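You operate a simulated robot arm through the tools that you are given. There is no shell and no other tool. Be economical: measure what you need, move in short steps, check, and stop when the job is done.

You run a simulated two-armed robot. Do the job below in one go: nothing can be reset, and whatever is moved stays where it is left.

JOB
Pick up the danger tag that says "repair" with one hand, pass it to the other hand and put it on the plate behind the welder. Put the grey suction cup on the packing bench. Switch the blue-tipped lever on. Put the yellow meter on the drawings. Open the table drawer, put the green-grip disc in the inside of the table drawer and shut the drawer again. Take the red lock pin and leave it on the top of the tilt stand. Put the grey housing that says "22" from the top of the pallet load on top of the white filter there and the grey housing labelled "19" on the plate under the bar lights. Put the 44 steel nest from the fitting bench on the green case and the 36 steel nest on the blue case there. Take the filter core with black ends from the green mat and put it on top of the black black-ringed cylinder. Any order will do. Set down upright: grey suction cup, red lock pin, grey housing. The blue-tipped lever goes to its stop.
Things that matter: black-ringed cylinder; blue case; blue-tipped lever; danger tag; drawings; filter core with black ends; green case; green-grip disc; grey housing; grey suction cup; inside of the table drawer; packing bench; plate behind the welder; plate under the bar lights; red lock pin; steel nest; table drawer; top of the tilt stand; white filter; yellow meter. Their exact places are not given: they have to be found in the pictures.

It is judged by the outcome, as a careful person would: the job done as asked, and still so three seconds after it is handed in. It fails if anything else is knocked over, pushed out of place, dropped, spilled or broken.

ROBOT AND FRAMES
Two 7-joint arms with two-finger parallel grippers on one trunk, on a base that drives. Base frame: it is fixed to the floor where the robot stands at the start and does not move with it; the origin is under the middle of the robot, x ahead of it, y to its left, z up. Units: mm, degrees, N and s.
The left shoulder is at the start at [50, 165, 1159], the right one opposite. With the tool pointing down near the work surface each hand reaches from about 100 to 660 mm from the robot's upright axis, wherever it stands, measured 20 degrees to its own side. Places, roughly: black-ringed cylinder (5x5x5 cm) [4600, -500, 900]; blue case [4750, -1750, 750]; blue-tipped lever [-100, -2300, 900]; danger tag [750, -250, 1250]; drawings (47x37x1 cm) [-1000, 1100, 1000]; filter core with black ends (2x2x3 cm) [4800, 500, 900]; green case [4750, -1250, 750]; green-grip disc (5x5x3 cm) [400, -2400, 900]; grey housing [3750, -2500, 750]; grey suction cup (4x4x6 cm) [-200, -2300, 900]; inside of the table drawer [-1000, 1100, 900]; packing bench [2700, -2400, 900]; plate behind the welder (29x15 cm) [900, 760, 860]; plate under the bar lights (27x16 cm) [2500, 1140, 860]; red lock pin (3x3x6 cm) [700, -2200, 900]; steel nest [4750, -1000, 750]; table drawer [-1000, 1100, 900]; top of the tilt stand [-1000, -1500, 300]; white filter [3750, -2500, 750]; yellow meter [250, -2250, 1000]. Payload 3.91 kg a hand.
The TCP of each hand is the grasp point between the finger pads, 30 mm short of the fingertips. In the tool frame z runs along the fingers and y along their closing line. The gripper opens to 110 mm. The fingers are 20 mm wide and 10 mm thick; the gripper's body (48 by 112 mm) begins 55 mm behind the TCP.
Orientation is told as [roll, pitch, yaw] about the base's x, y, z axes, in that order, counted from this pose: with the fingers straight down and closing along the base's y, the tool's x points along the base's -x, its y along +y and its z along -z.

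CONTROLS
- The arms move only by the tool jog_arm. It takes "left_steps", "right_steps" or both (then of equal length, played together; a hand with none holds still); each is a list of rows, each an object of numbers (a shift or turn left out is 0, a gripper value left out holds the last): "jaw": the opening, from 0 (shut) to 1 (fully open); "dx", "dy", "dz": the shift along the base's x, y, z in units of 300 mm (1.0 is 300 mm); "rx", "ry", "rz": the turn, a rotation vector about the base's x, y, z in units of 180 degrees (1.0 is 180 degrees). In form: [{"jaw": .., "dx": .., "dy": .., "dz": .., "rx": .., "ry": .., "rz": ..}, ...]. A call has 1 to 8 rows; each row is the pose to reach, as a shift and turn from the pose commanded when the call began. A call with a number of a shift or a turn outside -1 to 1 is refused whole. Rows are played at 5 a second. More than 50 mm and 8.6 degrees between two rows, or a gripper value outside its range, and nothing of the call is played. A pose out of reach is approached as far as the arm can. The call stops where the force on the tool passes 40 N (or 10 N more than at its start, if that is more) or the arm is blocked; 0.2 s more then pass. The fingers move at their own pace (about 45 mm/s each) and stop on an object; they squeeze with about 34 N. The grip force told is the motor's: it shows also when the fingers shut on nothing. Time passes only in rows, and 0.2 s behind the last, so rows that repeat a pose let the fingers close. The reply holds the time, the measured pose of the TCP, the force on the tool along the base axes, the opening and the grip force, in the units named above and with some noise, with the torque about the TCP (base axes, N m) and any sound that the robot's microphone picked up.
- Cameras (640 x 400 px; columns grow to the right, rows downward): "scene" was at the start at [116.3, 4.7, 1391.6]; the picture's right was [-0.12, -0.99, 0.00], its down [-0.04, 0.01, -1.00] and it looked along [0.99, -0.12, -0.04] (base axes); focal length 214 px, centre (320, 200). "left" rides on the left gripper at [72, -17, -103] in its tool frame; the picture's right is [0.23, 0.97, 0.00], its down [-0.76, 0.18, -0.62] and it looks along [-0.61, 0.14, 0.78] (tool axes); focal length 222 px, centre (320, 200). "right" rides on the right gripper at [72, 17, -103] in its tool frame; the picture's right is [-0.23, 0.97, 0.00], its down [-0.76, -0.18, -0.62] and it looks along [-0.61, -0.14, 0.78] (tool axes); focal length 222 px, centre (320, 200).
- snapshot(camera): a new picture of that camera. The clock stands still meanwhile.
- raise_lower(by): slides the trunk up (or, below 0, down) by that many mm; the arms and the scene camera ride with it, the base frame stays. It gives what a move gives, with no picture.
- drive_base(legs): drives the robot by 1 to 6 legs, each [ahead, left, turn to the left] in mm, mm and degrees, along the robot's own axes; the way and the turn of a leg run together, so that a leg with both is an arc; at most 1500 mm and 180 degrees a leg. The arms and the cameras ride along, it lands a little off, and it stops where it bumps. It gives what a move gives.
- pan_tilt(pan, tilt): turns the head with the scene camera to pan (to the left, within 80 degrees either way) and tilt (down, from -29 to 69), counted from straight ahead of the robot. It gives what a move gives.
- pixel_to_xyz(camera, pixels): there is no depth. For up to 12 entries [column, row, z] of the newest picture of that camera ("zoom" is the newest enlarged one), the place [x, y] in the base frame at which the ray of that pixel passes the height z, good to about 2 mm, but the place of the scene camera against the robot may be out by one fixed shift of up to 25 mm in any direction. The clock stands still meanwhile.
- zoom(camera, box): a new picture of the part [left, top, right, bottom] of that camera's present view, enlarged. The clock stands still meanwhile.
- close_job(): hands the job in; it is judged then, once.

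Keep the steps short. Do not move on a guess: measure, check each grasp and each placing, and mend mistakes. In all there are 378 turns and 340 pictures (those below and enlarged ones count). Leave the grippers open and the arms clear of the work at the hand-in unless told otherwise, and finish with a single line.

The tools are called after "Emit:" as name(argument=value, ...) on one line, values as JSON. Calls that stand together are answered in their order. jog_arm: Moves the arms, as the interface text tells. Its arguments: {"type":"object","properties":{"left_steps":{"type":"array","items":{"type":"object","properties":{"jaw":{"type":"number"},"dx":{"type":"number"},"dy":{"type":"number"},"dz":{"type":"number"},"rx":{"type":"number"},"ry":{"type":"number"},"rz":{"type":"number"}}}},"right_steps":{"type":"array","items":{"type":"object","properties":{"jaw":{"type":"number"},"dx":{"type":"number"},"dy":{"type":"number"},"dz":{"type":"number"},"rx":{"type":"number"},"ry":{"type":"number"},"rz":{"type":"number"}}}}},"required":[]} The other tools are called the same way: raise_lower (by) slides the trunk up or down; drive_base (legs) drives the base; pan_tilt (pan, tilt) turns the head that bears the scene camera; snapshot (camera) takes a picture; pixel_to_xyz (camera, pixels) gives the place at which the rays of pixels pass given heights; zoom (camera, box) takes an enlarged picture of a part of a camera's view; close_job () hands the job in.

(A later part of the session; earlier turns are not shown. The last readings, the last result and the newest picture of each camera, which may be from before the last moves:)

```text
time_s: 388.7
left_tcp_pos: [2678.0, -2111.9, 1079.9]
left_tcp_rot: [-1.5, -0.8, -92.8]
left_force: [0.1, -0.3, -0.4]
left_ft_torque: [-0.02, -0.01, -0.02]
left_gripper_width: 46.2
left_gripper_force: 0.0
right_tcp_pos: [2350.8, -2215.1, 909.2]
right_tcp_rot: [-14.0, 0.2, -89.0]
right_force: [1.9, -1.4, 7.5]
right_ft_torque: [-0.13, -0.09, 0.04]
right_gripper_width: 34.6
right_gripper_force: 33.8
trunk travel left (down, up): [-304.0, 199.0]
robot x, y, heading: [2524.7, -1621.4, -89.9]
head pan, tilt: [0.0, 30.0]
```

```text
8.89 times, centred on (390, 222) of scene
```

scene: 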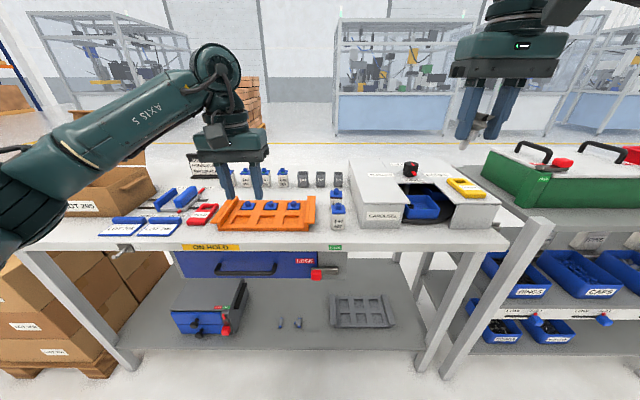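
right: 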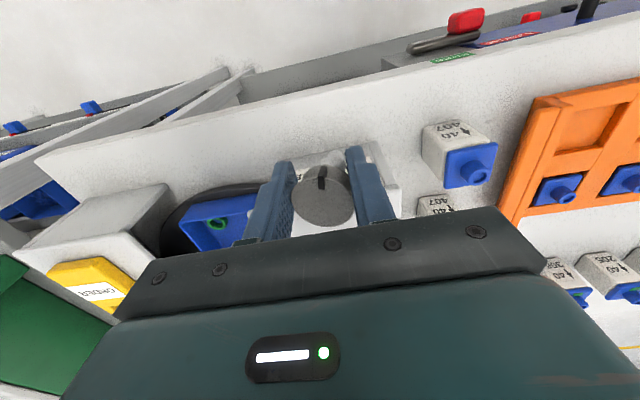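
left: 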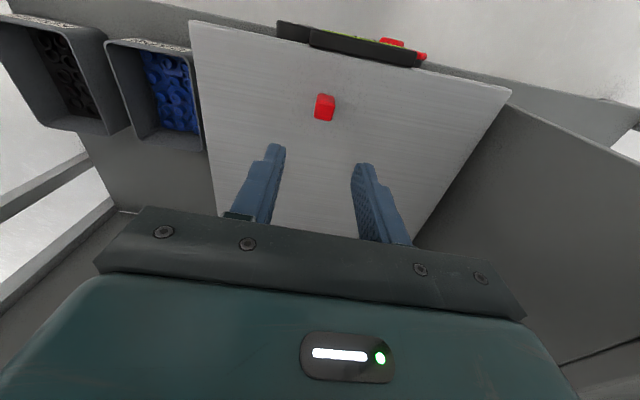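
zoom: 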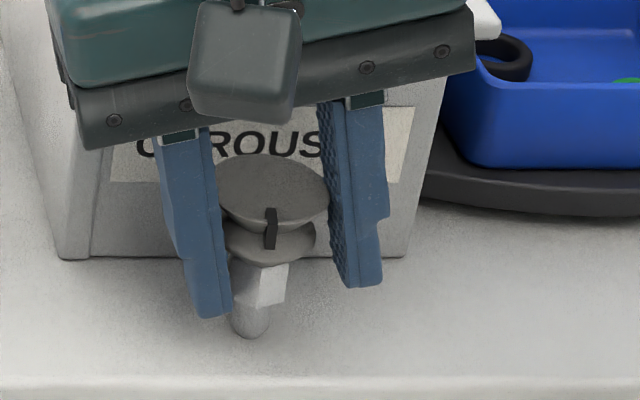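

Emit:
jog_arm(right_steps=[{"dz": 0.0015}, {"dz": 0.0015, "jaw": 0.322}, {"dz": 0.0015, "jaw": 0.33}, {"dz": 0.0015, "jaw": 0.338}, {"dz": 0.0015, "jaw": 0.346}])

Emit:
zoom(camera="scene", box=[370, 200, 410, 245])

Emit:
zoom(camera="right", box=[240, 100, 440, 230])

```text
time_s: 389.9
left_tcp_pos: [2677.9, -2112.3, 1078.9]
left_tcp_rot: [-1.6, -0.6, -92.8]
left_force: [-0.3, 0.7, -0.4]
left_ft_torque: [0.02, -0.01, 0.0]
left_gripper_width: 46.2
left_gripper_force: 0.1
right_tcp_pos: [2349.8, -2216.8, 910.3]
right_tcp_rot: [-14.0, 0.4, -89.0]
right_force: [-1.1, -0.7, 0.7]
right_ft_torque: [0.02, -0.01, 0.0]
right_gripper_width: 38.2
right_gripper_force: 0.1
trunk travel left (down, up): [-304.0, 199.0]
robot x, y, heading: [2527.2, -1622.2, -89.8]
head pan, tilt: [0.0, 30.0]
```

```text
8.89 times, centred on (390, 222) of scene
```

zoom: 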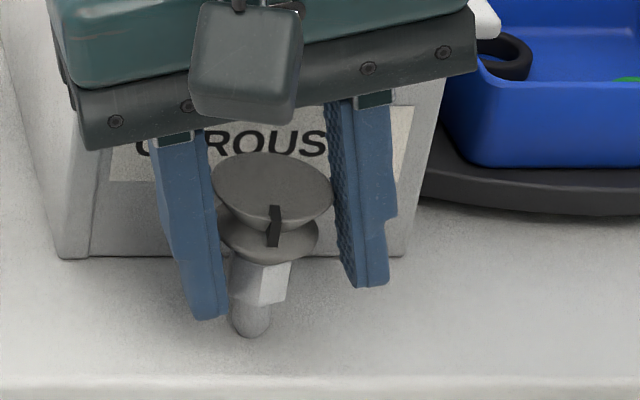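

```text
3.08 times, centred on (340, 165) of right
```

zoom: 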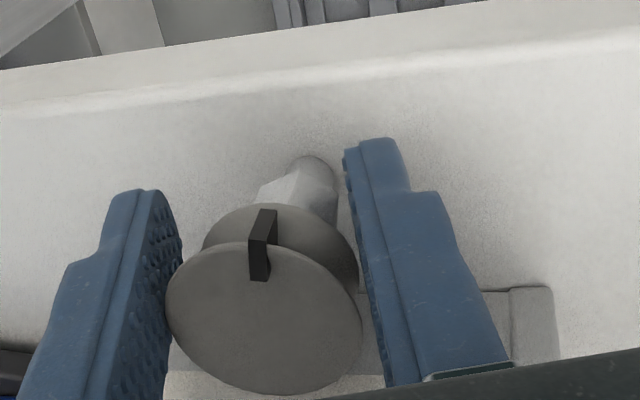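

Emit:
jog_arm(right_steps=[{"jaw": 0.36}, {"jaw": 0.37}, {"jaw": 0.38}, {"jaw": 0.38}, {"jaw": 0.38}])

Emit:
zoom(camera="scene", box=[370, 200, 410, 245])

Emit:
zoom(camera="right", box=[240, 100, 440, 230])

```text
time_s: 391.1
left_tcp_pos: [2678.7, -2111.7, 1079.0]
left_tcp_rot: [-1.6, -0.8, -92.7]
left_force: [-0.3, -0.1, 0.2]
left_ft_torque: [0.0, 0.0, 0.02]
left_gripper_width: 46.2
left_gripper_force: 0.1
right_tcp_pos: [2350.9, -2214.9, 910.4]
right_tcp_rot: [-14.1, 0.3, -89.1]
right_force: [-0.4, 0.5, -0.5]
right_ft_torque: [0.01, -0.01, -0.01]
right_gripper_width: 41.7
right_gripper_force: 0.0
trunk travel left (down, up): [-304.0, 199.0]
robot x, y, heading: [2527.6, -1616.8, -89.8]
head pan, tilt: [0.0, 30.0]
```

```text
8.89 times, centred on (390, 222) of scene
```

zoom: 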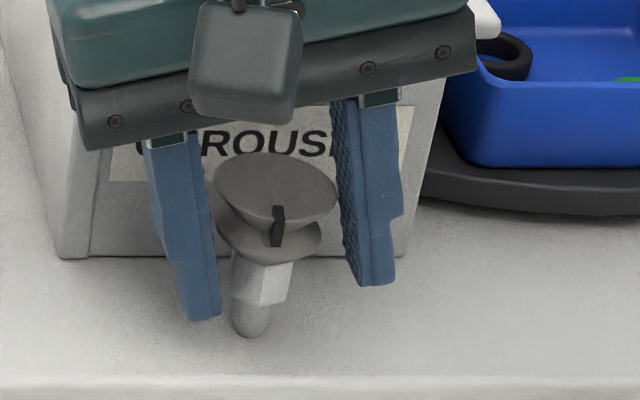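

```text
3.08 times, centred on (340, 165) of right
```

zoom: 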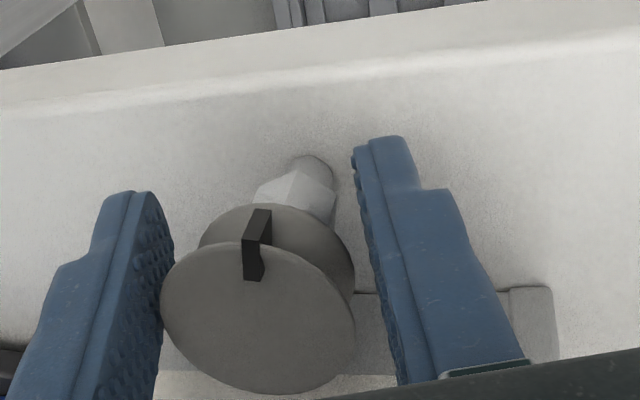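

Emit:
jog_arm(right_steps=[{"jaw": 0.395}, {"jaw": 0.41}, {"jaw": 0.42}, {"jaw": 0.42}, {"jaw": 0.42}])

Emit:
zoom(camera="scene", box=[370, 200, 410, 245])

Emit:
zoom(camera="right", box=[240, 100, 440, 230])

```text
time_s: 392.3
left_tcp_pos: [2678.4, -2111.5, 1078.1]
left_tcp_rot: [-1.7, -0.7, -92.8]
left_force: [0.4, 0.6, 0.2]
left_ft_torque: [-0.02, -0.02, -0.02]
left_gripper_width: 46.4
left_gripper_force: 0.1
right_tcp_pos: [2350.7, -2215.6, 909.5]
right_tcp_rot: [-14.0, 0.5, -89.2]
right_force: [0.2, -0.1, 0.2]
right_ft_torque: [0.01, -0.01, 0.02]
right_gripper_width: 46.0
right_gripper_force: 0.1
trunk travel left (down, up): [-304.0, 199.0]
robot x, y, heading: [2525.5, -1623.0, -89.8]
head pan, tilt: [0.0, 30.0]
```

```text
8.89 times, centred on (390, 222) of scene
```

zoom: 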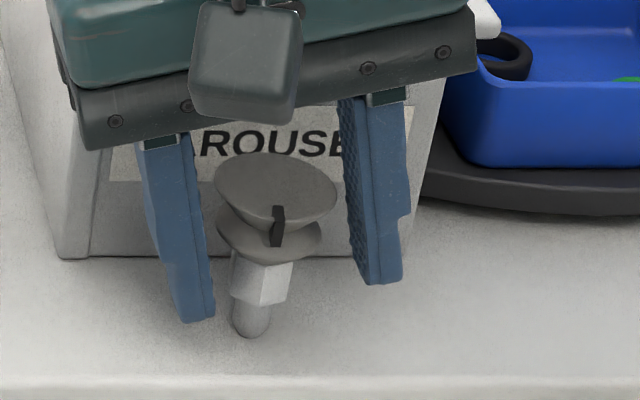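

```text
3.08 times, centred on (340, 165) of right
```

zoom: 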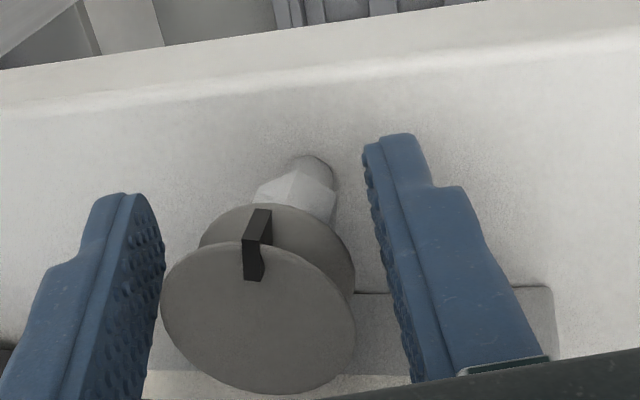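

It stands freely now. Open wider and withdraw along the tool axis.

Emit:
jog_arm(right_steps=[{"jaw": 0.5}, {"jaw": 0.62}, {"jaw": 0.62}, {"dx": 0.025, "dz": 0.1}, {"dx": 0.06, "dz": 0.24}, {"dx": 0.1, "dz": 0.4}])

Emit:
snapshot(camera="right")

Emit:
zoom(camera="scene", box=[350, 170, 430, 245])

```text
time_s: 393.7
left_tcp_pos: [2677.4, -2112.8, 1079.0]
left_tcp_rot: [-1.7, -0.7, -92.8]
left_force: [-0.8, -0.6, 0.6]
left_ft_torque: [-0.03, -0.02, -0.02]
left_gripper_width: 46.3
left_gripper_force: 0.0
right_tcp_pos: [2381.5, -2216.5, 1032.0]
right_tcp_rot: [-14.0, 0.4, -89.0]
right_force: [-0.5, 0.8, -0.6]
right_ft_torque: [-0.03, 0.01, -0.05]
right_gripper_width: 68.0
right_gripper_force: 0.1
trunk travel left (down, up): [-304.0, 199.0]
robot x, y, heading: [2526.9, -1617.4, -89.7]
head pan, tilt: [0.0, 30.0]
```

```text
143 pictures are left
```

right: 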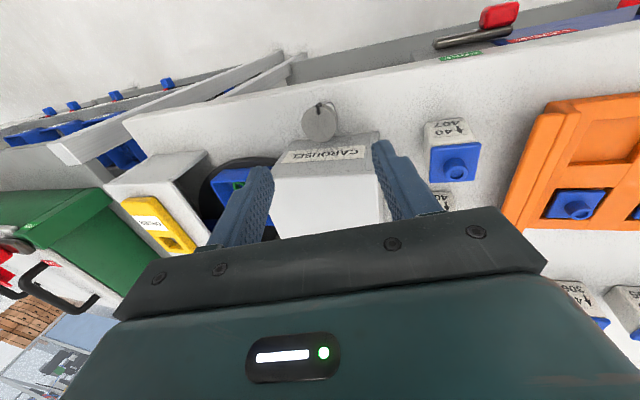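

```text
5.33 times, centred on (390, 208) of scene
```

zoom: 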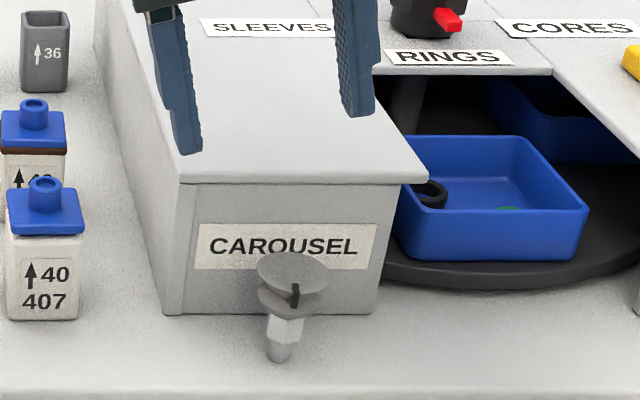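

The cup stands upright on the packing bench. Now back off and head for the pallet load at x≈3750.

Emit:
jog_arm(right_steps=[{"dz": 0.15, "ry": -0.04}, {"dz": 0.3, "ry": -0.078}, {"dz": 0.4, "ry": -0.078, "dy": 0.1}, {"dz": 0.4, "ry": -0.078, "dy": 0.22}], left_steps=[{"dz": 0.15}, {"dz": 0.3}, {"dz": 0.4, "dy": 0.05}, {"dz": 0.45, "dy": 0.1}])

Emit:
drive_base(legs=[[-170, 0, 0], [0, 1150, 0]])

Emit:
pan_tilt(pan=0, tilt=30)

Emit:
snapshot(camera="scene")

```text
time_s: 394.7
left_tcp_pos: [2677.6, -2080.9, 1214.8]
left_tcp_rot: [-1.6, -0.7, -92.8]
left_force: [0.4, 0.5, 0.2]
left_ft_torque: [0.03, -0.01, -0.01]
left_gripper_width: 46.2
left_gripper_force: 0.0
right_tcp_pos: [2381.1, -2148.8, 1149.4]
right_tcp_rot: [0.1, 0.1, -89.0]
right_force: [0.0, 0.3, 0.4]
right_ft_torque: [-0.03, 0.03, 0.0]
right_gripper_width: 68.4
right_gripper_force: 0.0
trunk travel left (down, up): [-304.0, 199.0]
robot x, y, heading: [2530.1, -1620.9, -89.9]
head pan, tilt: [0.0, 30.0]
```

```text
time_s: 406.2
left_tcp_pos: [3831.0, -1899.9, 1215.1]
left_tcp_rot: [-1.6, -0.7, -92.3]
left_force: [0.2, -0.5, -0.6]
left_ft_torque: [-0.03, -0.01, -0.01]
left_gripper_width: 46.1
left_gripper_force: 0.0
right_tcp_pos: [3535.9, -1971.8, 1149.6]
right_tcp_rot: [0.0, 0.2, -88.5]
right_force: [-0.1, 0.2, 0.3]
right_ft_torque: [0.03, -0.02, 0.03]
right_gripper_width: 68.4
right_gripper_force: 0.1
trunk travel left (down, up): [-304.0, 199.0]
robot x, y, heading: [3677.0, -1438.8, -89.7]
head pan, tilt: [0.0, 30.0]
```

```text
time_s: 406.8
left_tcp_pos: [3831.9, -1900.4, 1214.2]
left_tcp_rot: [-1.6, -0.8, -92.3]
left_force: [-0.4, -0.1, 0.0]
left_ft_torque: [-0.01, 0.0, -0.04]
left_gripper_width: 46.4
left_gripper_force: 0.1
right_tcp_pos: [3537.2, -1971.9, 1148.4]
right_tcp_rot: [0.0, 0.1, -88.5]
right_force: [1.4, 0.7, -0.2]
right_ft_torque: [0.0, -0.04, 0.0]
right_gripper_width: 68.5
right_gripper_force: 0.0
trunk travel left (down, up): [-304.0, 199.0]
robot x, y, heading: [3675.7, -1439.2, -89.6]
head pan, tilt: [0.0, 30.0]
```

```text
141 pictures are left
```

scene: 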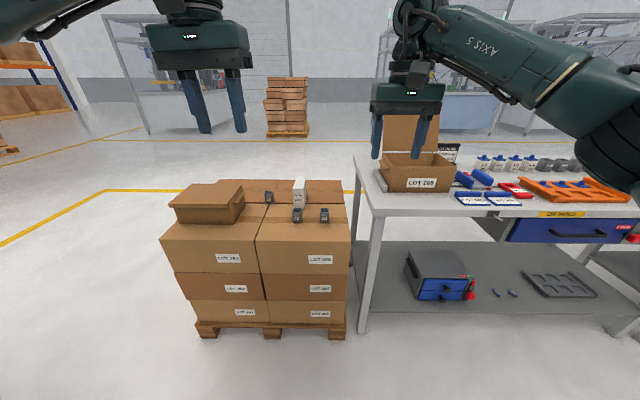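

Emit:
zoom(camera="scene", box=[230, 165, 360, 245])

Emit:
pixel_to_xyz(camera="scene", pixels=[[297, 222, 700], [324, 221, 700], [299, 207, 700], [270, 202, 700], [256, 243, 680], [345, 240, 680], [198, 337, 0], [345, 337, 0]])

```text
4.92 times, centred on (295, 205) of scene
```

zoom: 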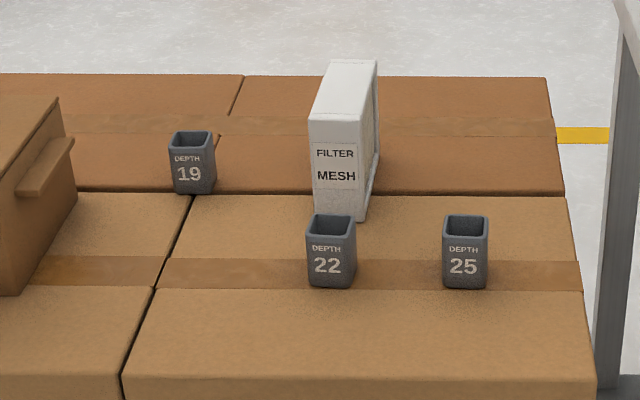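

```text
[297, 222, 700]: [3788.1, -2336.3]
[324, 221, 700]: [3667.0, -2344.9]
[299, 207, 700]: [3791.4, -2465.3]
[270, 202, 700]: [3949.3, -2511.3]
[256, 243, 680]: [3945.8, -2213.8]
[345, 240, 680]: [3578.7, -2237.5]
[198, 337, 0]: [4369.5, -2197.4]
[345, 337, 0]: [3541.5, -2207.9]
```

I see housing "22" near (3788,-2340), "19" near (3949,-2510), the white FILTER MESH box behind "22". I'll move in and look with the right hand camera.

Emit:
drive_base(legs=[[320, 110, 0]])

Emit:
raise_lower(by=-150)

Emit:
jog_arm(right_steps=[{"dx": 0.12}, {"dx": 0.24}, {"dx": 0.36}, {"dx": 0.44}])

Emit:
snapshot(camera="right")

```text
time_s: 409.0
left_tcp_pos: [3948.4, -2222.5, 1214.3]
left_tcp_rot: [-1.6, -0.7, -92.3]
left_force: [0.5, 0.6, 0.1]
left_ft_torque: [-0.03, -0.01, 0.04]
left_gripper_width: 46.2
left_gripper_force: 0.1
right_tcp_pos: [3651.6, -2293.8, 1148.9]
right_tcp_rot: [0.0, 0.2, -88.6]
right_force: [-0.5, -0.2, -0.9]
right_ft_torque: [0.01, 0.02, 0.0]
right_gripper_width: 68.3
right_gripper_force: 0.1
trunk travel left (down, up): [-304.0, 199.0]
robot x, y, heading: [3793.2, -1761.7, -88.9]
head pan, tilt: [0.0, 30.0]
```

```text
time_s: 410.8
left_tcp_pos: [3948.2, -2223.3, 1064.4]
left_tcp_rot: [-1.7, -0.8, -92.3]
left_force: [-1.9, -0.1, -1.1]
left_ft_torque: [0.02, 0.01, 0.02]
left_gripper_width: 46.1
left_gripper_force: 0.0
right_tcp_pos: [3652.8, -2292.9, 1000.3]
right_tcp_rot: [0.0, 0.1, -88.5]
right_force: [0.4, 0.3, -0.1]
right_ft_torque: [-0.02, -0.01, -0.01]
right_gripper_width: 68.4
right_gripper_force: 0.0
trunk travel left (down, up): [-154.0, 349.0]
robot x, y, heading: [3791.6, -1761.8, -89.4]
head pan, tilt: [0.0, 30.0]
```

```text
time_s: 411.8
left_tcp_pos: [3948.0, -2221.4, 1064.8]
left_tcp_rot: [-1.6, -0.7, -92.4]
left_force: [0.3, 0.8, 0.8]
left_ft_torque: [0.01, 0.0, 0.04]
left_gripper_width: 46.3
left_gripper_force: 0.1
right_tcp_pos: [3785.3, -2294.3, 999.8]
right_tcp_rot: [0.0, 0.0, -88.6]
right_force: [0.1, 0.1, 0.0]
right_ft_torque: [-0.01, -0.02, -0.04]
right_gripper_width: 68.5
right_gripper_force: 0.1
trunk travel left (down, up): [-154.0, 349.0]
robot x, y, heading: [3791.6, -1766.2, -89.1]
head pan, tilt: [0.0, 30.0]
```

```text
139 pictures are left
```

right: 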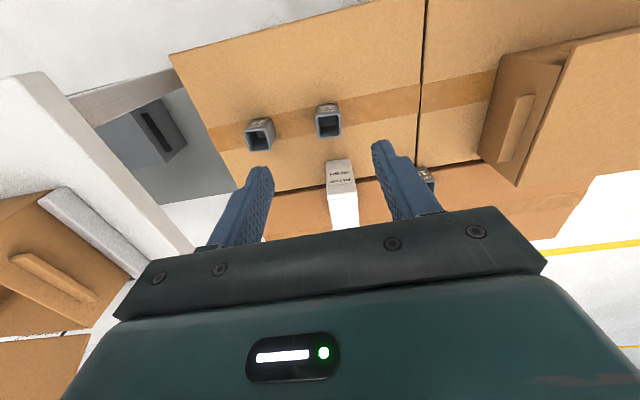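

Emit:
zoom(camera="right", box=[230, 90, 450, 240])

Emit:
pixel_to_xyz(camera="right", pixels=[[329, 125, 740], [329, 125, 720], [329, 125, 700], [342, 187, 820], [342, 187, 800], [342, 187, 780], [338, 160, 700], [425, 175, 740]])

Emit:
jog_arm(right_steps=[{"dy": 0.1, "dz": -0.1}, {"dy": 0.2, "dz": -0.2}, {"dy": 0.25, "dz": -0.35}])

Emit:
zoom(camera="right", box=[230, 90, 450, 240])

```text
2.67 times, centred on (340, 165) of right
```

zoom: 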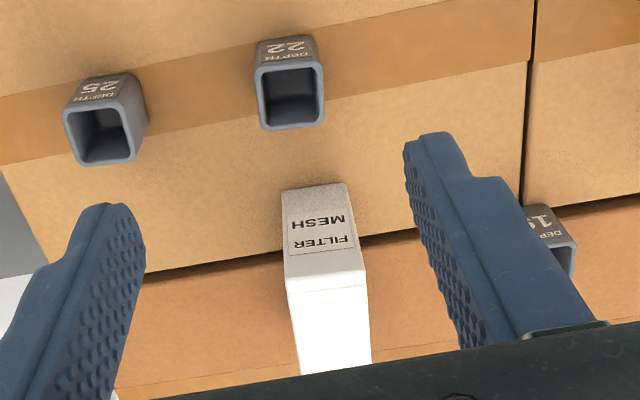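

```text
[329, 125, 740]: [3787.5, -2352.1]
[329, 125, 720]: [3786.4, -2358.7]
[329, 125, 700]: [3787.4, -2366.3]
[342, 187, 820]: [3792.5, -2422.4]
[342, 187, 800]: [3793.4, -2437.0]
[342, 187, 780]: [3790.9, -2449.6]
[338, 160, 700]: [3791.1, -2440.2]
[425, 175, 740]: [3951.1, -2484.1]
```

```text
time_s: 412.6
left_tcp_pos: [3948.8, -2221.9, 1064.9]
left_tcp_rot: [-1.6, -0.6, -92.3]
left_force: [0.0, 0.8, 0.0]
left_ft_torque: [-0.01, 0.0, 0.0]
left_gripper_width: 46.3
left_gripper_force: 0.2
right_tcp_pos: [3784.0, -2218.2, 894.0]
right_tcp_rot: [0.2, 0.1, -88.5]
right_force: [0.5, 0.3, 0.0]
right_ft_torque: [0.0, 0.0, 0.0]
right_gripper_width: 68.3
right_gripper_force: 0.0
trunk travel left (down, up): [-154.0, 349.0]
robot x, y, heading: [3791.4, -1764.3, -89.3]
head pan, tilt: [0.0, 30.0]
```

```text
2.67 times, centred on (340, 165) of right
```

zoom: 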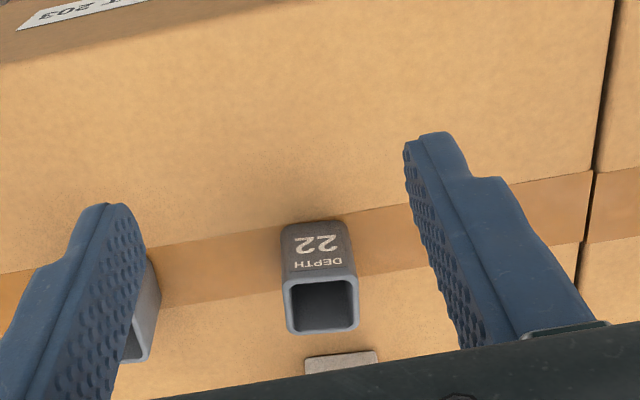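

Emit:
pixel_to_xyz(camera="right", pixels=[[328.6, 115.5, 760], [328.6, 115.5, 740], [328.6, 115.5, 720], [329, 137.6, 740], [329, 137.6, 720], [316, 120, 740], [341, 114, 740], [342, 197, 840], [342, 197, 800], [326, 197, 820], [357, 193, 820]])

Emit:
pixel_to_xyz(camera="zoom", pixels=[[320, 282, 760], [320, 282, 740], [320, 282, 720], [322, 330, 740], [322, 330, 720], [320, 222, 700], [320, 222, 680]])

```text
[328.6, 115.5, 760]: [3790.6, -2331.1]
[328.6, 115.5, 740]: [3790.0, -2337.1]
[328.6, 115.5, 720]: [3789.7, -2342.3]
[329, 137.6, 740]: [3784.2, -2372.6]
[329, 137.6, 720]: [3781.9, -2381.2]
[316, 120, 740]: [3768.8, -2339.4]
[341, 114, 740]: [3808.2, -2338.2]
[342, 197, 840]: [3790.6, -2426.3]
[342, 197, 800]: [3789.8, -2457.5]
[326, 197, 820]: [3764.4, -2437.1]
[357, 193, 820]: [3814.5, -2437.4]
```

```text
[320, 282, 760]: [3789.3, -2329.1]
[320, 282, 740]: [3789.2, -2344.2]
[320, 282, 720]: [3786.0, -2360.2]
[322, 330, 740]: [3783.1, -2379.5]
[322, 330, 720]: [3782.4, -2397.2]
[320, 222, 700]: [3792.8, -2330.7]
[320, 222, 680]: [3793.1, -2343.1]
```

Housing 22: centre (3788,-2350), top z≈755, bottom ≈697. To be able to reach over the filter I'll tilt the right hand 25° forward before grasping, and shift the base a little left.

Emit:
drive_base(legs=[[18, 70, 0]])

Emit:
jog_arm(right_steps=[{"dx": -0.11, "rx": -0.046, "dy": -0.05}, {"dx": -0.2, "rx": -0.092, "dy": -0.12}, {"dx": -0.23, "rx": -0.139, "dy": -0.2}])

Emit:
snapshot(camera="right")

```text
time_s: 413.8
left_tcp_pos: [4016.7, -2239.8, 1064.6]
left_tcp_rot: [-1.7, -0.7, -92.3]
left_force: [0.3, -0.3, 0.2]
left_ft_torque: [0.02, 0.01, 0.0]
left_gripper_width: 45.9
left_gripper_force: 0.0
right_tcp_pos: [3854.1, -2235.4, 894.2]
right_tcp_rot: [0.0, 0.0, -88.5]
right_force: [0.0, -0.7, -0.2]
right_ft_torque: [-0.01, -0.02, 0.01]
right_gripper_width: 68.1
right_gripper_force: 0.1
trunk travel left (down, up): [-154.0, 349.0]
robot x, y, heading: [3861.7, -1779.2, -89.2]
head pan, tilt: [0.0, 30.0]
```

```text
time_s: 414.6
left_tcp_pos: [4017.8, -2239.3, 1065.0]
left_tcp_rot: [-1.6, -0.8, -92.2]
left_force: [-0.5, -0.4, 0.4]
left_ft_torque: [0.0, -0.02, -0.04]
left_gripper_width: 46.2
left_gripper_force: 0.0
right_tcp_pos: [3784.0, -2296.6, 894.0]
right_tcp_rot: [-0.7, -25.0, -88.3]
right_force: [0.0, -0.4, 0.3]
right_ft_torque: [0.0, 0.01, 0.01]
right_gripper_width: 68.2
right_gripper_force: 0.1
trunk travel left (down, up): [-154.0, 349.0]
robot x, y, heading: [3863.1, -1778.6, -89.4]
head pan, tilt: [0.0, 30.0]
```

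```text
136 pictures are left
```

right: 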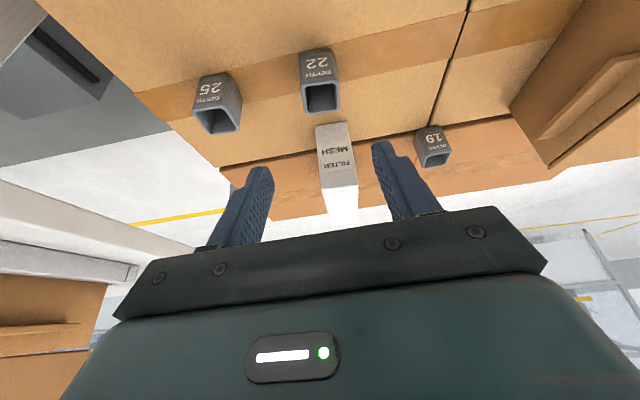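

Emit:
zoom(camera="right", box=[280, 30, 480, 230])

Emit:
pixel_to_xyz(camera="right", pixels=[[333, 124, 697], [340, 187, 820], [340, 187, 800], [340, 187, 780], [321, 85, 755], [321, 110, 755], [317, 51, 697], [432, 135, 745], [434, 160, 755], [426, 128, 697]])

```text
2.00 times, centred on (380, 130) of right
```

zoom: 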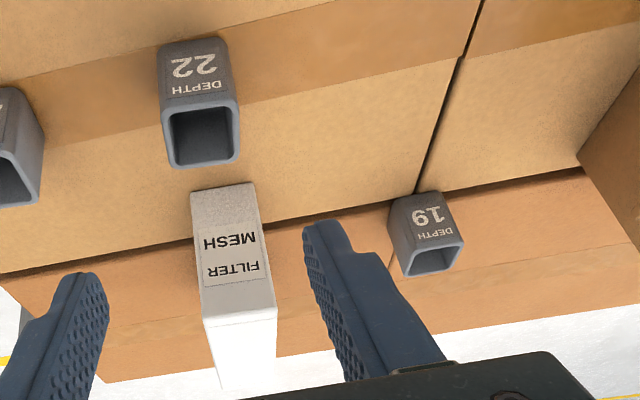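

```text
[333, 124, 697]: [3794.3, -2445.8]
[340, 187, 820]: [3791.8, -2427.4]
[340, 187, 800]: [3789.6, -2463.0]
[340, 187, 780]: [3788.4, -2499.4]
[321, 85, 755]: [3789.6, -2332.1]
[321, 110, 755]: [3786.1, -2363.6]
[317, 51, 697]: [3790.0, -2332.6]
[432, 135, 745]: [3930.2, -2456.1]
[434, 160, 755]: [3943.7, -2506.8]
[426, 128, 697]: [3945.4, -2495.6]
```

Emit:
jog_arm(right_steps=[{"dx": 0.012, "dy": -0.1, "dz": -0.1}, {"dx": 0.012, "dy": -0.172, "dz": -0.24}, {"dx": 0.012, "dy": -0.172, "dz": -0.38}, {"dx": 0.012, "dy": -0.172, "dz": -0.52}, {"dx": 0.012, "dy": -0.172, "dz": -0.52}])

Emit:
snapshot(camera="right")

```text
time_s: 415.8
left_tcp_pos: [4017.4, -2238.8, 1063.9]
left_tcp_rot: [-1.6, -0.6, -92.3]
left_force: [-0.9, -1.3, -0.4]
left_ft_torque: [0.03, 0.01, 0.0]
left_gripper_width: 46.2
left_gripper_force: 0.1
right_tcp_pos: [3787.4, -2349.0, 738.0]
right_tcp_rot: [-0.7, -24.9, -88.3]
right_force: [0.1, -0.8, 1.0]
right_ft_torque: [-0.02, 0.0, 0.03]
right_gripper_width: 68.4
right_gripper_force: 0.1
trunk travel left (down, up): [-154.0, 349.0]
robot x, y, heading: [3863.7, -1783.8, -89.5]
head pan, tilt: [0.0, 30.0]
```

```text
134 pictures are left
```

right: 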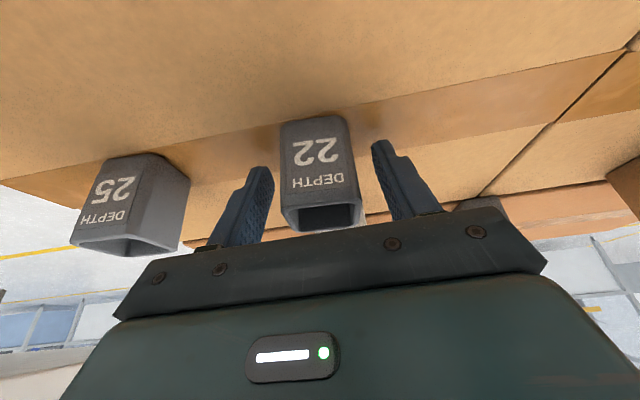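

Housing 22 is between the fingers. Close and lift.

Emit:
jog_arm(right_steps=[{"jaw": 0.2}, {"jaw": 0.2}, {"jaw": 0.2}, {"jaw": 0.2, "dz": 0.03}, {"dz": 0.15}, {"dz": 0.3}, {"dz": 0.45}, {"dz": 0.6}])

Emit:
snapshot(camera="right")

```text
time_s: 417.6
left_tcp_pos: [4017.7, -2239.8, 1064.4]
left_tcp_rot: [-1.6, -0.8, -92.3]
left_force: [-0.3, -0.4, 0.6]
left_ft_torque: [-0.03, 0.02, -0.01]
left_gripper_width: 46.1
left_gripper_force: 0.2
right_tcp_pos: [3789.4, -2343.4, 919.0]
right_tcp_rot: [-0.7, -24.9, -88.3]
right_force: [-0.3, -0.4, -0.8]
right_ft_torque: [0.01, -0.02, 0.02]
right_gripper_width: 39.6
right_gripper_force: 34.1
trunk travel left (down, up): [-154.0, 349.0]
robot x, y, heading: [3862.7, -1775.8, -89.2]
head pan, tilt: [0.0, 30.0]
```

```text
133 pictures are left
```

right: 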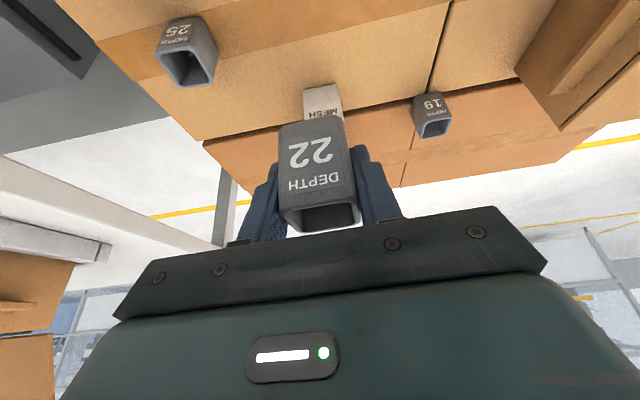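

Emit:
jog_arm(right_steps=[{"dy": -0.14, "dz": 0.0, "dx": 0.005}, {"dy": -0.28, "dx": 0.005}, {"dy": -0.42, "dx": 0.005}, {"dy": -0.42, "dz": -0.08, "dx": 0.005}])

Emit:
snapshot(camera="right")

Emit:
snapshot(camera="scene")

```text
time_s: 418.6
left_tcp_pos: [4017.1, -2239.0, 1064.5]
left_tcp_rot: [-1.6, -0.7, -92.2]
left_force: [-0.3, 0.1, -0.6]
left_ft_torque: [0.02, 0.0, 0.0]
left_gripper_width: 46.2
left_gripper_force: 0.1
right_tcp_pos: [3789.6, -2472.8, 893.8]
right_tcp_rot: [-0.7, -24.9, -88.4]
right_force: [-0.2, 0.9, -0.1]
right_ft_torque: [-0.04, 0.02, 0.03]
right_gripper_width: 39.5
right_gripper_force: 34.0
trunk travel left (down, up): [-154.0, 349.0]
robot x, y, heading: [3860.1, -1778.9, -89.2]
head pan, tilt: [0.0, 30.0]
```

```text
132 pictures are left
```

right: 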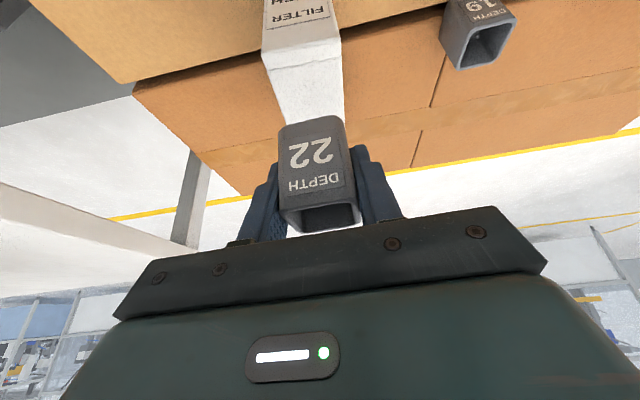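

```text
131 pictures are left
```

scene: 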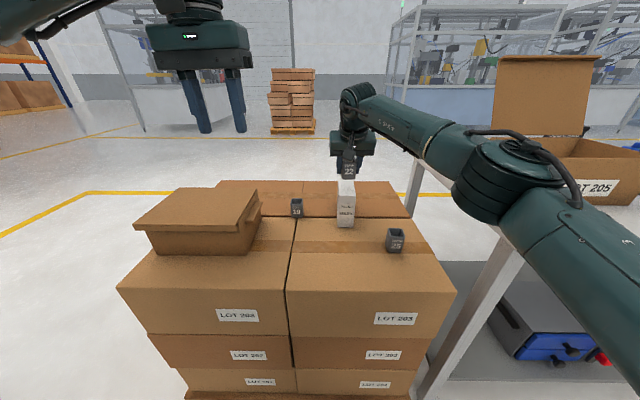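

Emit:
pixel_to_xyz(camera="right", pixels=[[266, 68, 810], [340, 42, 810], [266, 68, 800], [340, 42, 800], [345, 110, 810], [283, 122, 810]])

Emit:
zoom(camera="scene", box=[310, 140, 390, 240])

```text
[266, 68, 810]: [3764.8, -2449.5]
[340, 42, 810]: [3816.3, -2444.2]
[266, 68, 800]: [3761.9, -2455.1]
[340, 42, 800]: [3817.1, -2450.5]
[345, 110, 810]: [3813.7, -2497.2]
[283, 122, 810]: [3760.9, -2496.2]
```

```text
4.00 times, centred on (350, 190) of scene
```

zoom: 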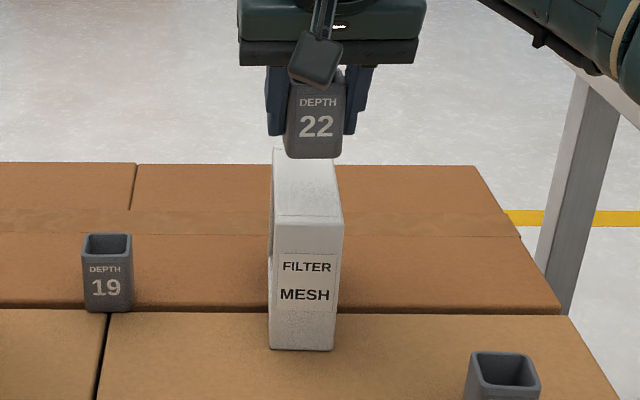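

Emit:
jog_arm(right_steps=[{"dy": -0.06, "dz": -0.03}, {"dy": -0.06, "dz": -0.08}, {"dy": -0.06, "dz": -0.115}])

Emit:
jog_arm(right_steps=[{"dz": -0.01}, {"dz": -0.018}])

Emit:
zoom(camera="scene", box=[310, 140, 390, 240])

```text
time_s: 419.4
left_tcp_pos: [4017.9, -2240.2, 1065.5]
left_tcp_rot: [-1.6, -0.7, -92.4]
left_force: [0.4, 0.1, 0.1]
left_ft_torque: [0.04, 0.01, -0.01]
left_gripper_width: 46.2
left_gripper_force: 0.1
right_tcp_pos: [3789.1, -2489.9, 861.0]
right_tcp_rot: [-0.7, -24.8, -88.3]
right_force: [0.1, 0.3, -0.5]
right_ft_torque: [-0.01, -0.01, 0.03]
right_gripper_width: 39.6
right_gripper_force: 34.0
trunk travel left (down, up): [-154.0, 349.0]
robot x, y, heading: [3862.0, -1780.4, -89.2]
head pan, tilt: [0.0, 30.0]
```

```text
time_s: 420.0
left_tcp_pos: [4018.6, -2239.1, 1065.2]
left_tcp_rot: [-1.5, -0.6, -92.2]
left_force: [0.2, 0.1, 0.0]
left_ft_torque: [-0.01, 0.01, -0.02]
left_gripper_width: 46.1
left_gripper_force: 0.1
right_tcp_pos: [3789.2, -2490.1, 854.3]
right_tcp_rot: [-0.8, -24.8, -88.4]
right_force: [0.6, 0.2, -1.0]
right_ft_torque: [0.0, -0.01, 0.01]
right_gripper_width: 39.5
right_gripper_force: 34.3
trunk travel left (down, up): [-154.0, 349.0]
robot x, y, heading: [3862.9, -1777.7, -89.3]
head pan, tilt: [0.0, 30.0]
```

```text
4.00 times, centred on (350, 190) of scene
```

zoom: 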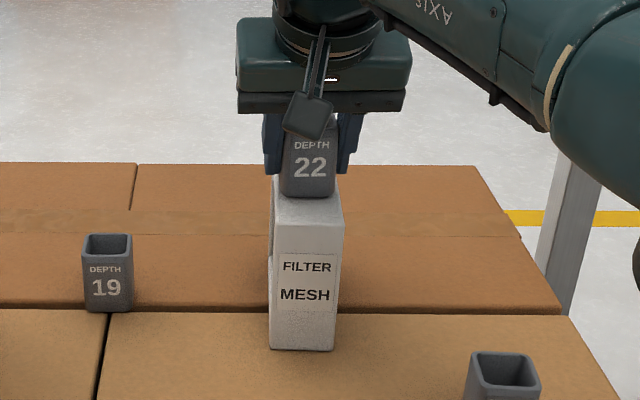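

Emit:
jog_arm(right_steps=[{"dz": -0.006}, {"dz": -0.012}])

Emit:
jog_arm(right_steps=[{"dz": -0.005}, {"dz": -0.008}])

```text
time_s: 420.6
left_tcp_pos: [4016.9, -2238.8, 1065.3]
left_tcp_rot: [-1.6, -0.8, -92.2]
left_force: [1.1, 0.2, 0.2]
left_ft_torque: [-0.02, -0.02, -0.04]
left_gripper_width: 46.2
left_gripper_force: 0.1
right_tcp_pos: [3790.9, -2489.9, 851.8]
right_tcp_rot: [-0.6, -25.0, -88.3]
right_force: [0.3, 0.2, 6.2]
right_ft_torque: [0.05, -0.15, 0.04]
right_gripper_width: 39.7
right_gripper_force: 34.3
trunk travel left (down, up): [-154.0, 349.0]
robot x, y, heading: [3862.2, -1778.6, -89.2]
head pan, tilt: [0.0, 30.0]
```

```text
time_s: 421.2
left_tcp_pos: [4017.8, -2238.0, 1066.7]
left_tcp_rot: [-1.6, -0.7, -92.3]
left_force: [1.0, 0.3, -0.2]
left_ft_torque: [0.0, -0.01, 0.01]
left_gripper_width: 46.4
left_gripper_force: 0.0
right_tcp_pos: [3790.0, -2489.5, 852.2]
right_tcp_rot: [-0.7, -25.3, -88.4]
right_force: [-0.5, 0.3, 17.8]
right_ft_torque: [0.14, -0.31, 0.02]
right_gripper_width: 39.3
right_gripper_force: 34.6
trunk travel left (down, up): [-154.0, 349.0]
robot x, y, heading: [3862.7, -1779.6, -89.3]
head pan, tilt: [0.0, 30.0]
```

Emit:
jog_arm(right_steps=[{"dz": 0.006}, {"dz": 0.006, "jaw": 0.38}, {"dz": 0.006, "jaw": 0.42}, {"dz": 0.006, "jaw": 0.48}, {"dz": 0.006, "jaw": 0.56}, {"dy": 0.05, "dz": 0.12}, {"dy": 0.11, "dz": 0.26}, {"dy": 0.18, "dz": 0.4}])

Emit:
snapshot(camera="right")

Emit:
zoom(camera="scene", box=[280, 140, 380, 240])

```text
time_s: 423.0
left_tcp_pos: [4017.8, -2239.6, 1065.2]
left_tcp_rot: [-1.6, -0.7, -92.3]
left_force: [0.0, 0.2, 0.1]
left_ft_torque: [0.05, 0.02, 0.0]
left_gripper_width: 46.4
left_gripper_force: 0.1
right_tcp_pos: [3789.6, -2437.5, 968.1]
right_tcp_rot: [-0.7, -24.9, -88.3]
right_force: [-1.0, -0.4, -0.3]
right_ft_torque: [0.03, -0.01, -0.01]
right_gripper_width: 61.7
right_gripper_force: 0.1
trunk travel left (down, up): [-154.0, 349.0]
robot x, y, heading: [3867.5, -1778.2, -89.4]
head pan, tilt: [0.0, 30.0]
```

```text
128 pictures are left
```

right: 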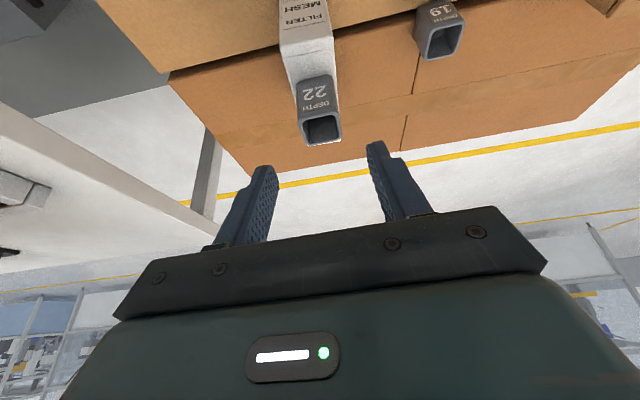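

```text
4.00 times, centred on (330, 190) of scene
```

zoom: 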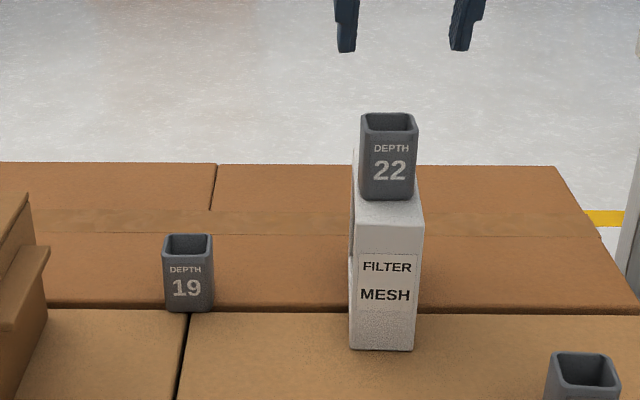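

Housing 22 stands on the filter. Next "19": check the small carton beside it.

Emit:
pixel_to_xyz(camera="scene", pixels=[[262, 205, 760], [258, 190, 820], [240, 254, 697], [258, 218, 740], [296, 217, 697], [255, 188, 850]])

Emit:
zoom(camera="scene", box=[130, 170, 330, 270])

```text
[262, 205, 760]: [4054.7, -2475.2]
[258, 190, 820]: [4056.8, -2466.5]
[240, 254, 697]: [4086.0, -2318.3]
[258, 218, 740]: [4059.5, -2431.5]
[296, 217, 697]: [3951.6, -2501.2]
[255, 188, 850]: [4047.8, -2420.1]
```

```text
3.20 times, centred on (230, 220) of scene
```

zoom: 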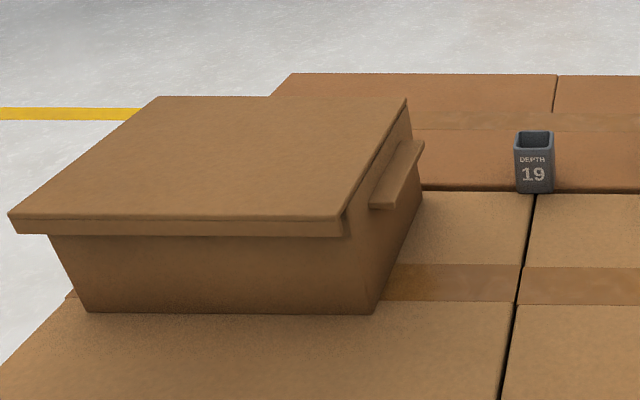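

Emit:
jog_arm(right_steps=[{"dy": 0.1, "dz": 0.1, "rx": 0.046}, {"dy": 0.25, "dz": 0.15, "rx": 0.092}, {"dy": 0.4, "dz": 0.15, "rx": 0.139}])

Emit:
drive_base(legs=[[0, -75, 0]])

Emit:
jog_arm(left_steps=[{"rx": -0.044, "dy": -0.05, "jaw": 0.6}, {"rx": -0.088, "dy": -0.1, "dz": -0.05}, {"rx": -0.132, "dy": -0.18, "dz": -0.1}, {"rx": -0.176, "dy": -0.28, "dz": -0.16}, {"rx": -0.22, "dy": -0.4, "dz": -0.22}, {"rx": -0.22, "dy": -0.52, "dz": -0.3}])

Emit:
snapshot(camera="left")

```text
time_s: 423.8
left_tcp_pos: [4016.5, -2239.0, 1064.8]
left_tcp_rot: [-1.6, -0.8, -92.4]
left_force: [0.7, 0.3, 0.6]
left_ft_torque: [0.01, 0.0, 0.02]
left_gripper_width: 46.0
left_gripper_force: 0.0
right_tcp_pos: [3790.6, -2314.5, 1011.6]
right_tcp_rot: [0.1, 0.3, -88.5]
right_force: [0.4, 0.3, 0.0]
right_ft_torque: [-0.02, -0.01, -0.02]
right_gripper_width: 62.0
right_gripper_force: 0.1
trunk travel left (down, up): [-154.0, 349.0]
robot x, y, heading: [3863.1, -1777.7, -89.4]
head pan, tilt: [0.0, 30.0]
```

```text
time_s: 425.2
left_tcp_pos: [3941.1, -2240.4, 1064.9]
left_tcp_rot: [-1.6, -0.7, -92.2]
left_force: [0.0, -0.4, -0.4]
left_ft_torque: [0.01, 0.04, 0.01]
left_gripper_width: 46.1
left_gripper_force: 0.0
right_tcp_pos: [3715.7, -2315.4, 1012.2]
right_tcp_rot: [0.0, 0.0, -88.4]
right_force: [0.0, 1.4, -0.4]
right_ft_torque: [-0.01, 0.05, 0.0]
right_gripper_width: 61.3
right_gripper_force: 0.1
trunk travel left (down, up): [-154.0, 349.0]
robot x, y, heading: [3787.3, -1778.0, -89.4]
head pan, tilt: [0.0, 30.0]
```

```text
time_s: 426.6
left_tcp_pos: [3943.9, -2398.9, 974.0]
left_tcp_rot: [0.4, -40.3, -93.0]
left_force: [0.0, 0.8, 0.2]
left_ft_torque: [-0.02, -0.01, 0.0]
left_gripper_width: 65.9
left_gripper_force: 0.0
right_tcp_pos: [3715.9, -2317.0, 1010.6]
right_tcp_rot: [-0.1, 0.1, -88.5]
right_force: [0.1, 0.1, -0.6]
right_ft_torque: [0.03, 0.0, -0.04]
right_gripper_width: 61.7
right_gripper_force: 0.1
trunk travel left (down, up): [-154.0, 349.0]
robot x, y, heading: [3790.6, -1786.6, -89.3]
head pan, tilt: [0.0, 30.0]
```

```text
125 pictures are left
```

left: 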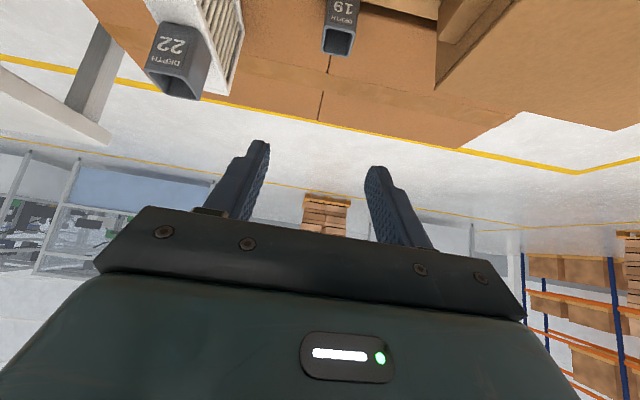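

Emit:
pixel_to_xyz(camera="left", pixels=[[340, 30, 755], [337, 53, 755], [323, 40, 755], [354, 45, 755], [342, 0, 697], [438, 85, 800], [180, 95, 870]])

Emit:
zoom(camera="left", box=[260, 0, 460, 110])

```text
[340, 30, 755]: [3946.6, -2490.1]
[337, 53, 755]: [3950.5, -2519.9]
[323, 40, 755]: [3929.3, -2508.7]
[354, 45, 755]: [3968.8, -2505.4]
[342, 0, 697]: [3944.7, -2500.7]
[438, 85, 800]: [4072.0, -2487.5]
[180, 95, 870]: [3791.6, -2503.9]
```

```text
3.20 times, centred on (360, 55) of left
```

zoom: 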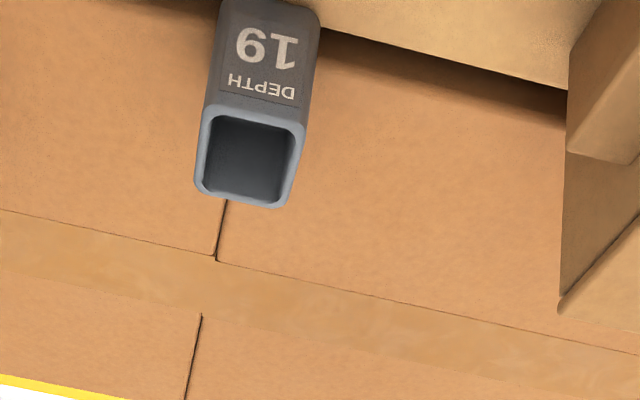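

Emit:
jog_arm(left_steps=[{"dx": 0.013, "dz": -0.13}, {"dx": 0.013, "dz": -0.27}, {"dx": 0.013, "dy": -0.05, "dz": -0.4}, {"dx": 0.013, "dy": -0.14, "dz": -0.52}, {"dx": 0.013, "dy": -0.24, "dz": -0.64}, {"dx": 0.013, "dy": -0.34, "dz": -0.76}, {"dx": 0.013, "dy": -0.352, "dz": -0.785}])

Emit:
snapshot(camera="left")

```text
time_s: 428.2
left_tcp_pos: [3945.9, -2501.4, 739.5]
left_tcp_rot: [0.4, -40.3, -93.0]
left_force: [0.0, 0.5, -0.5]
left_ft_torque: [-0.01, 0.04, -0.02]
left_gripper_width: 65.9
left_gripper_force: 0.0
right_tcp_pos: [3715.8, -2316.7, 1011.4]
right_tcp_rot: [0.0, 0.0, -88.5]
right_force: [-0.2, 0.6, -0.6]
right_ft_torque: [0.06, 0.01, -0.04]
right_gripper_width: 61.6
right_gripper_force: 0.1
trunk travel left (down, up): [-154.0, 349.0]
robot x, y, heading: [3785.3, -1782.5, -89.3]
head pan, tilt: [0.0, 30.0]
```

```text
123 pictures are left
```

left: 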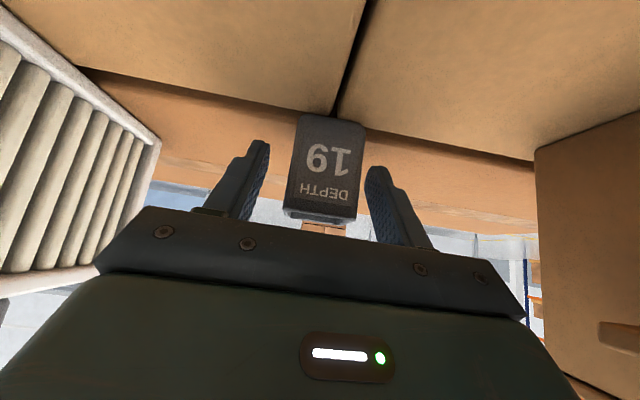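

Housing 19 is between the fingers. Close and lift, then retreat.

Emit:
jog_arm(left_steps=[{"jaw": 0.2}, {"jaw": 0.2}, {"jaw": 0.2}, {"jaw": 0.2, "dz": 0.04}, {"dz": 0.16}, {"dz": 0.3}, {"dz": 0.44, "dy": 0.05}, {"dz": 0.56, "dy": 0.15}])

Emit:
jog_arm(left_steps=[{"dz": 0.12, "dy": 0.1}, {"dz": 0.24, "dy": 0.2}, {"dz": 0.36, "dy": 0.3}, {"dz": 0.4, "dy": 0.42}, {"dz": 0.4, "dy": 0.54}])

Emit:
snapshot(camera="scene")

```text
time_s: 430.0
left_tcp_pos: [3947.6, -2455.7, 905.7]
left_tcp_rot: [0.3, -40.3, -93.0]
left_force: [-0.4, -0.3, -0.2]
left_ft_torque: [0.01, 0.01, -0.02]
left_gripper_width: 39.4
left_gripper_force: 33.9
right_tcp_pos: [3715.5, -2315.1, 1011.9]
right_tcp_rot: [0.0, 0.1, -88.5]
right_force: [-0.2, 0.0, -0.4]
right_ft_torque: [0.01, 0.0, 0.01]
right_gripper_width: 61.4
right_gripper_force: 0.0
trunk travel left (down, up): [-154.0, 349.0]
robot x, y, heading: [3783.3, -1780.3, -89.1]
head pan, tilt: [0.0, 30.0]
```

```text
time_s: 431.2
left_tcp_pos: [3944.3, -2293.2, 1027.9]
left_tcp_rot: [0.3, -40.3, -93.0]
left_force: [0.4, 0.3, 0.1]
left_ft_torque: [-0.02, -0.03, 0.01]
left_gripper_width: 39.5
left_gripper_force: 34.2
right_tcp_pos: [3716.6, -2317.2, 1011.3]
right_tcp_rot: [0.0, 0.2, -88.4]
right_force: [0.1, -0.5, -0.1]
right_ft_torque: [-0.01, 0.0, -0.05]
right_gripper_width: 61.6
right_gripper_force: 0.0
trunk travel left (down, up): [-154.0, 349.0]
robot x, y, heading: [3788.7, -1778.3, -89.1]
head pan, tilt: [0.0, 30.0]
```

```text
122 pictures are left
```

scene: 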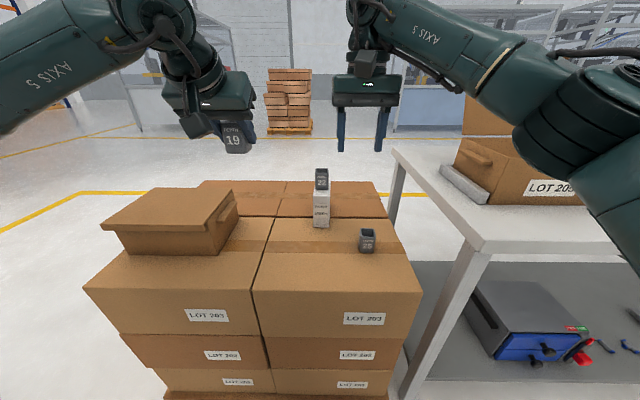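

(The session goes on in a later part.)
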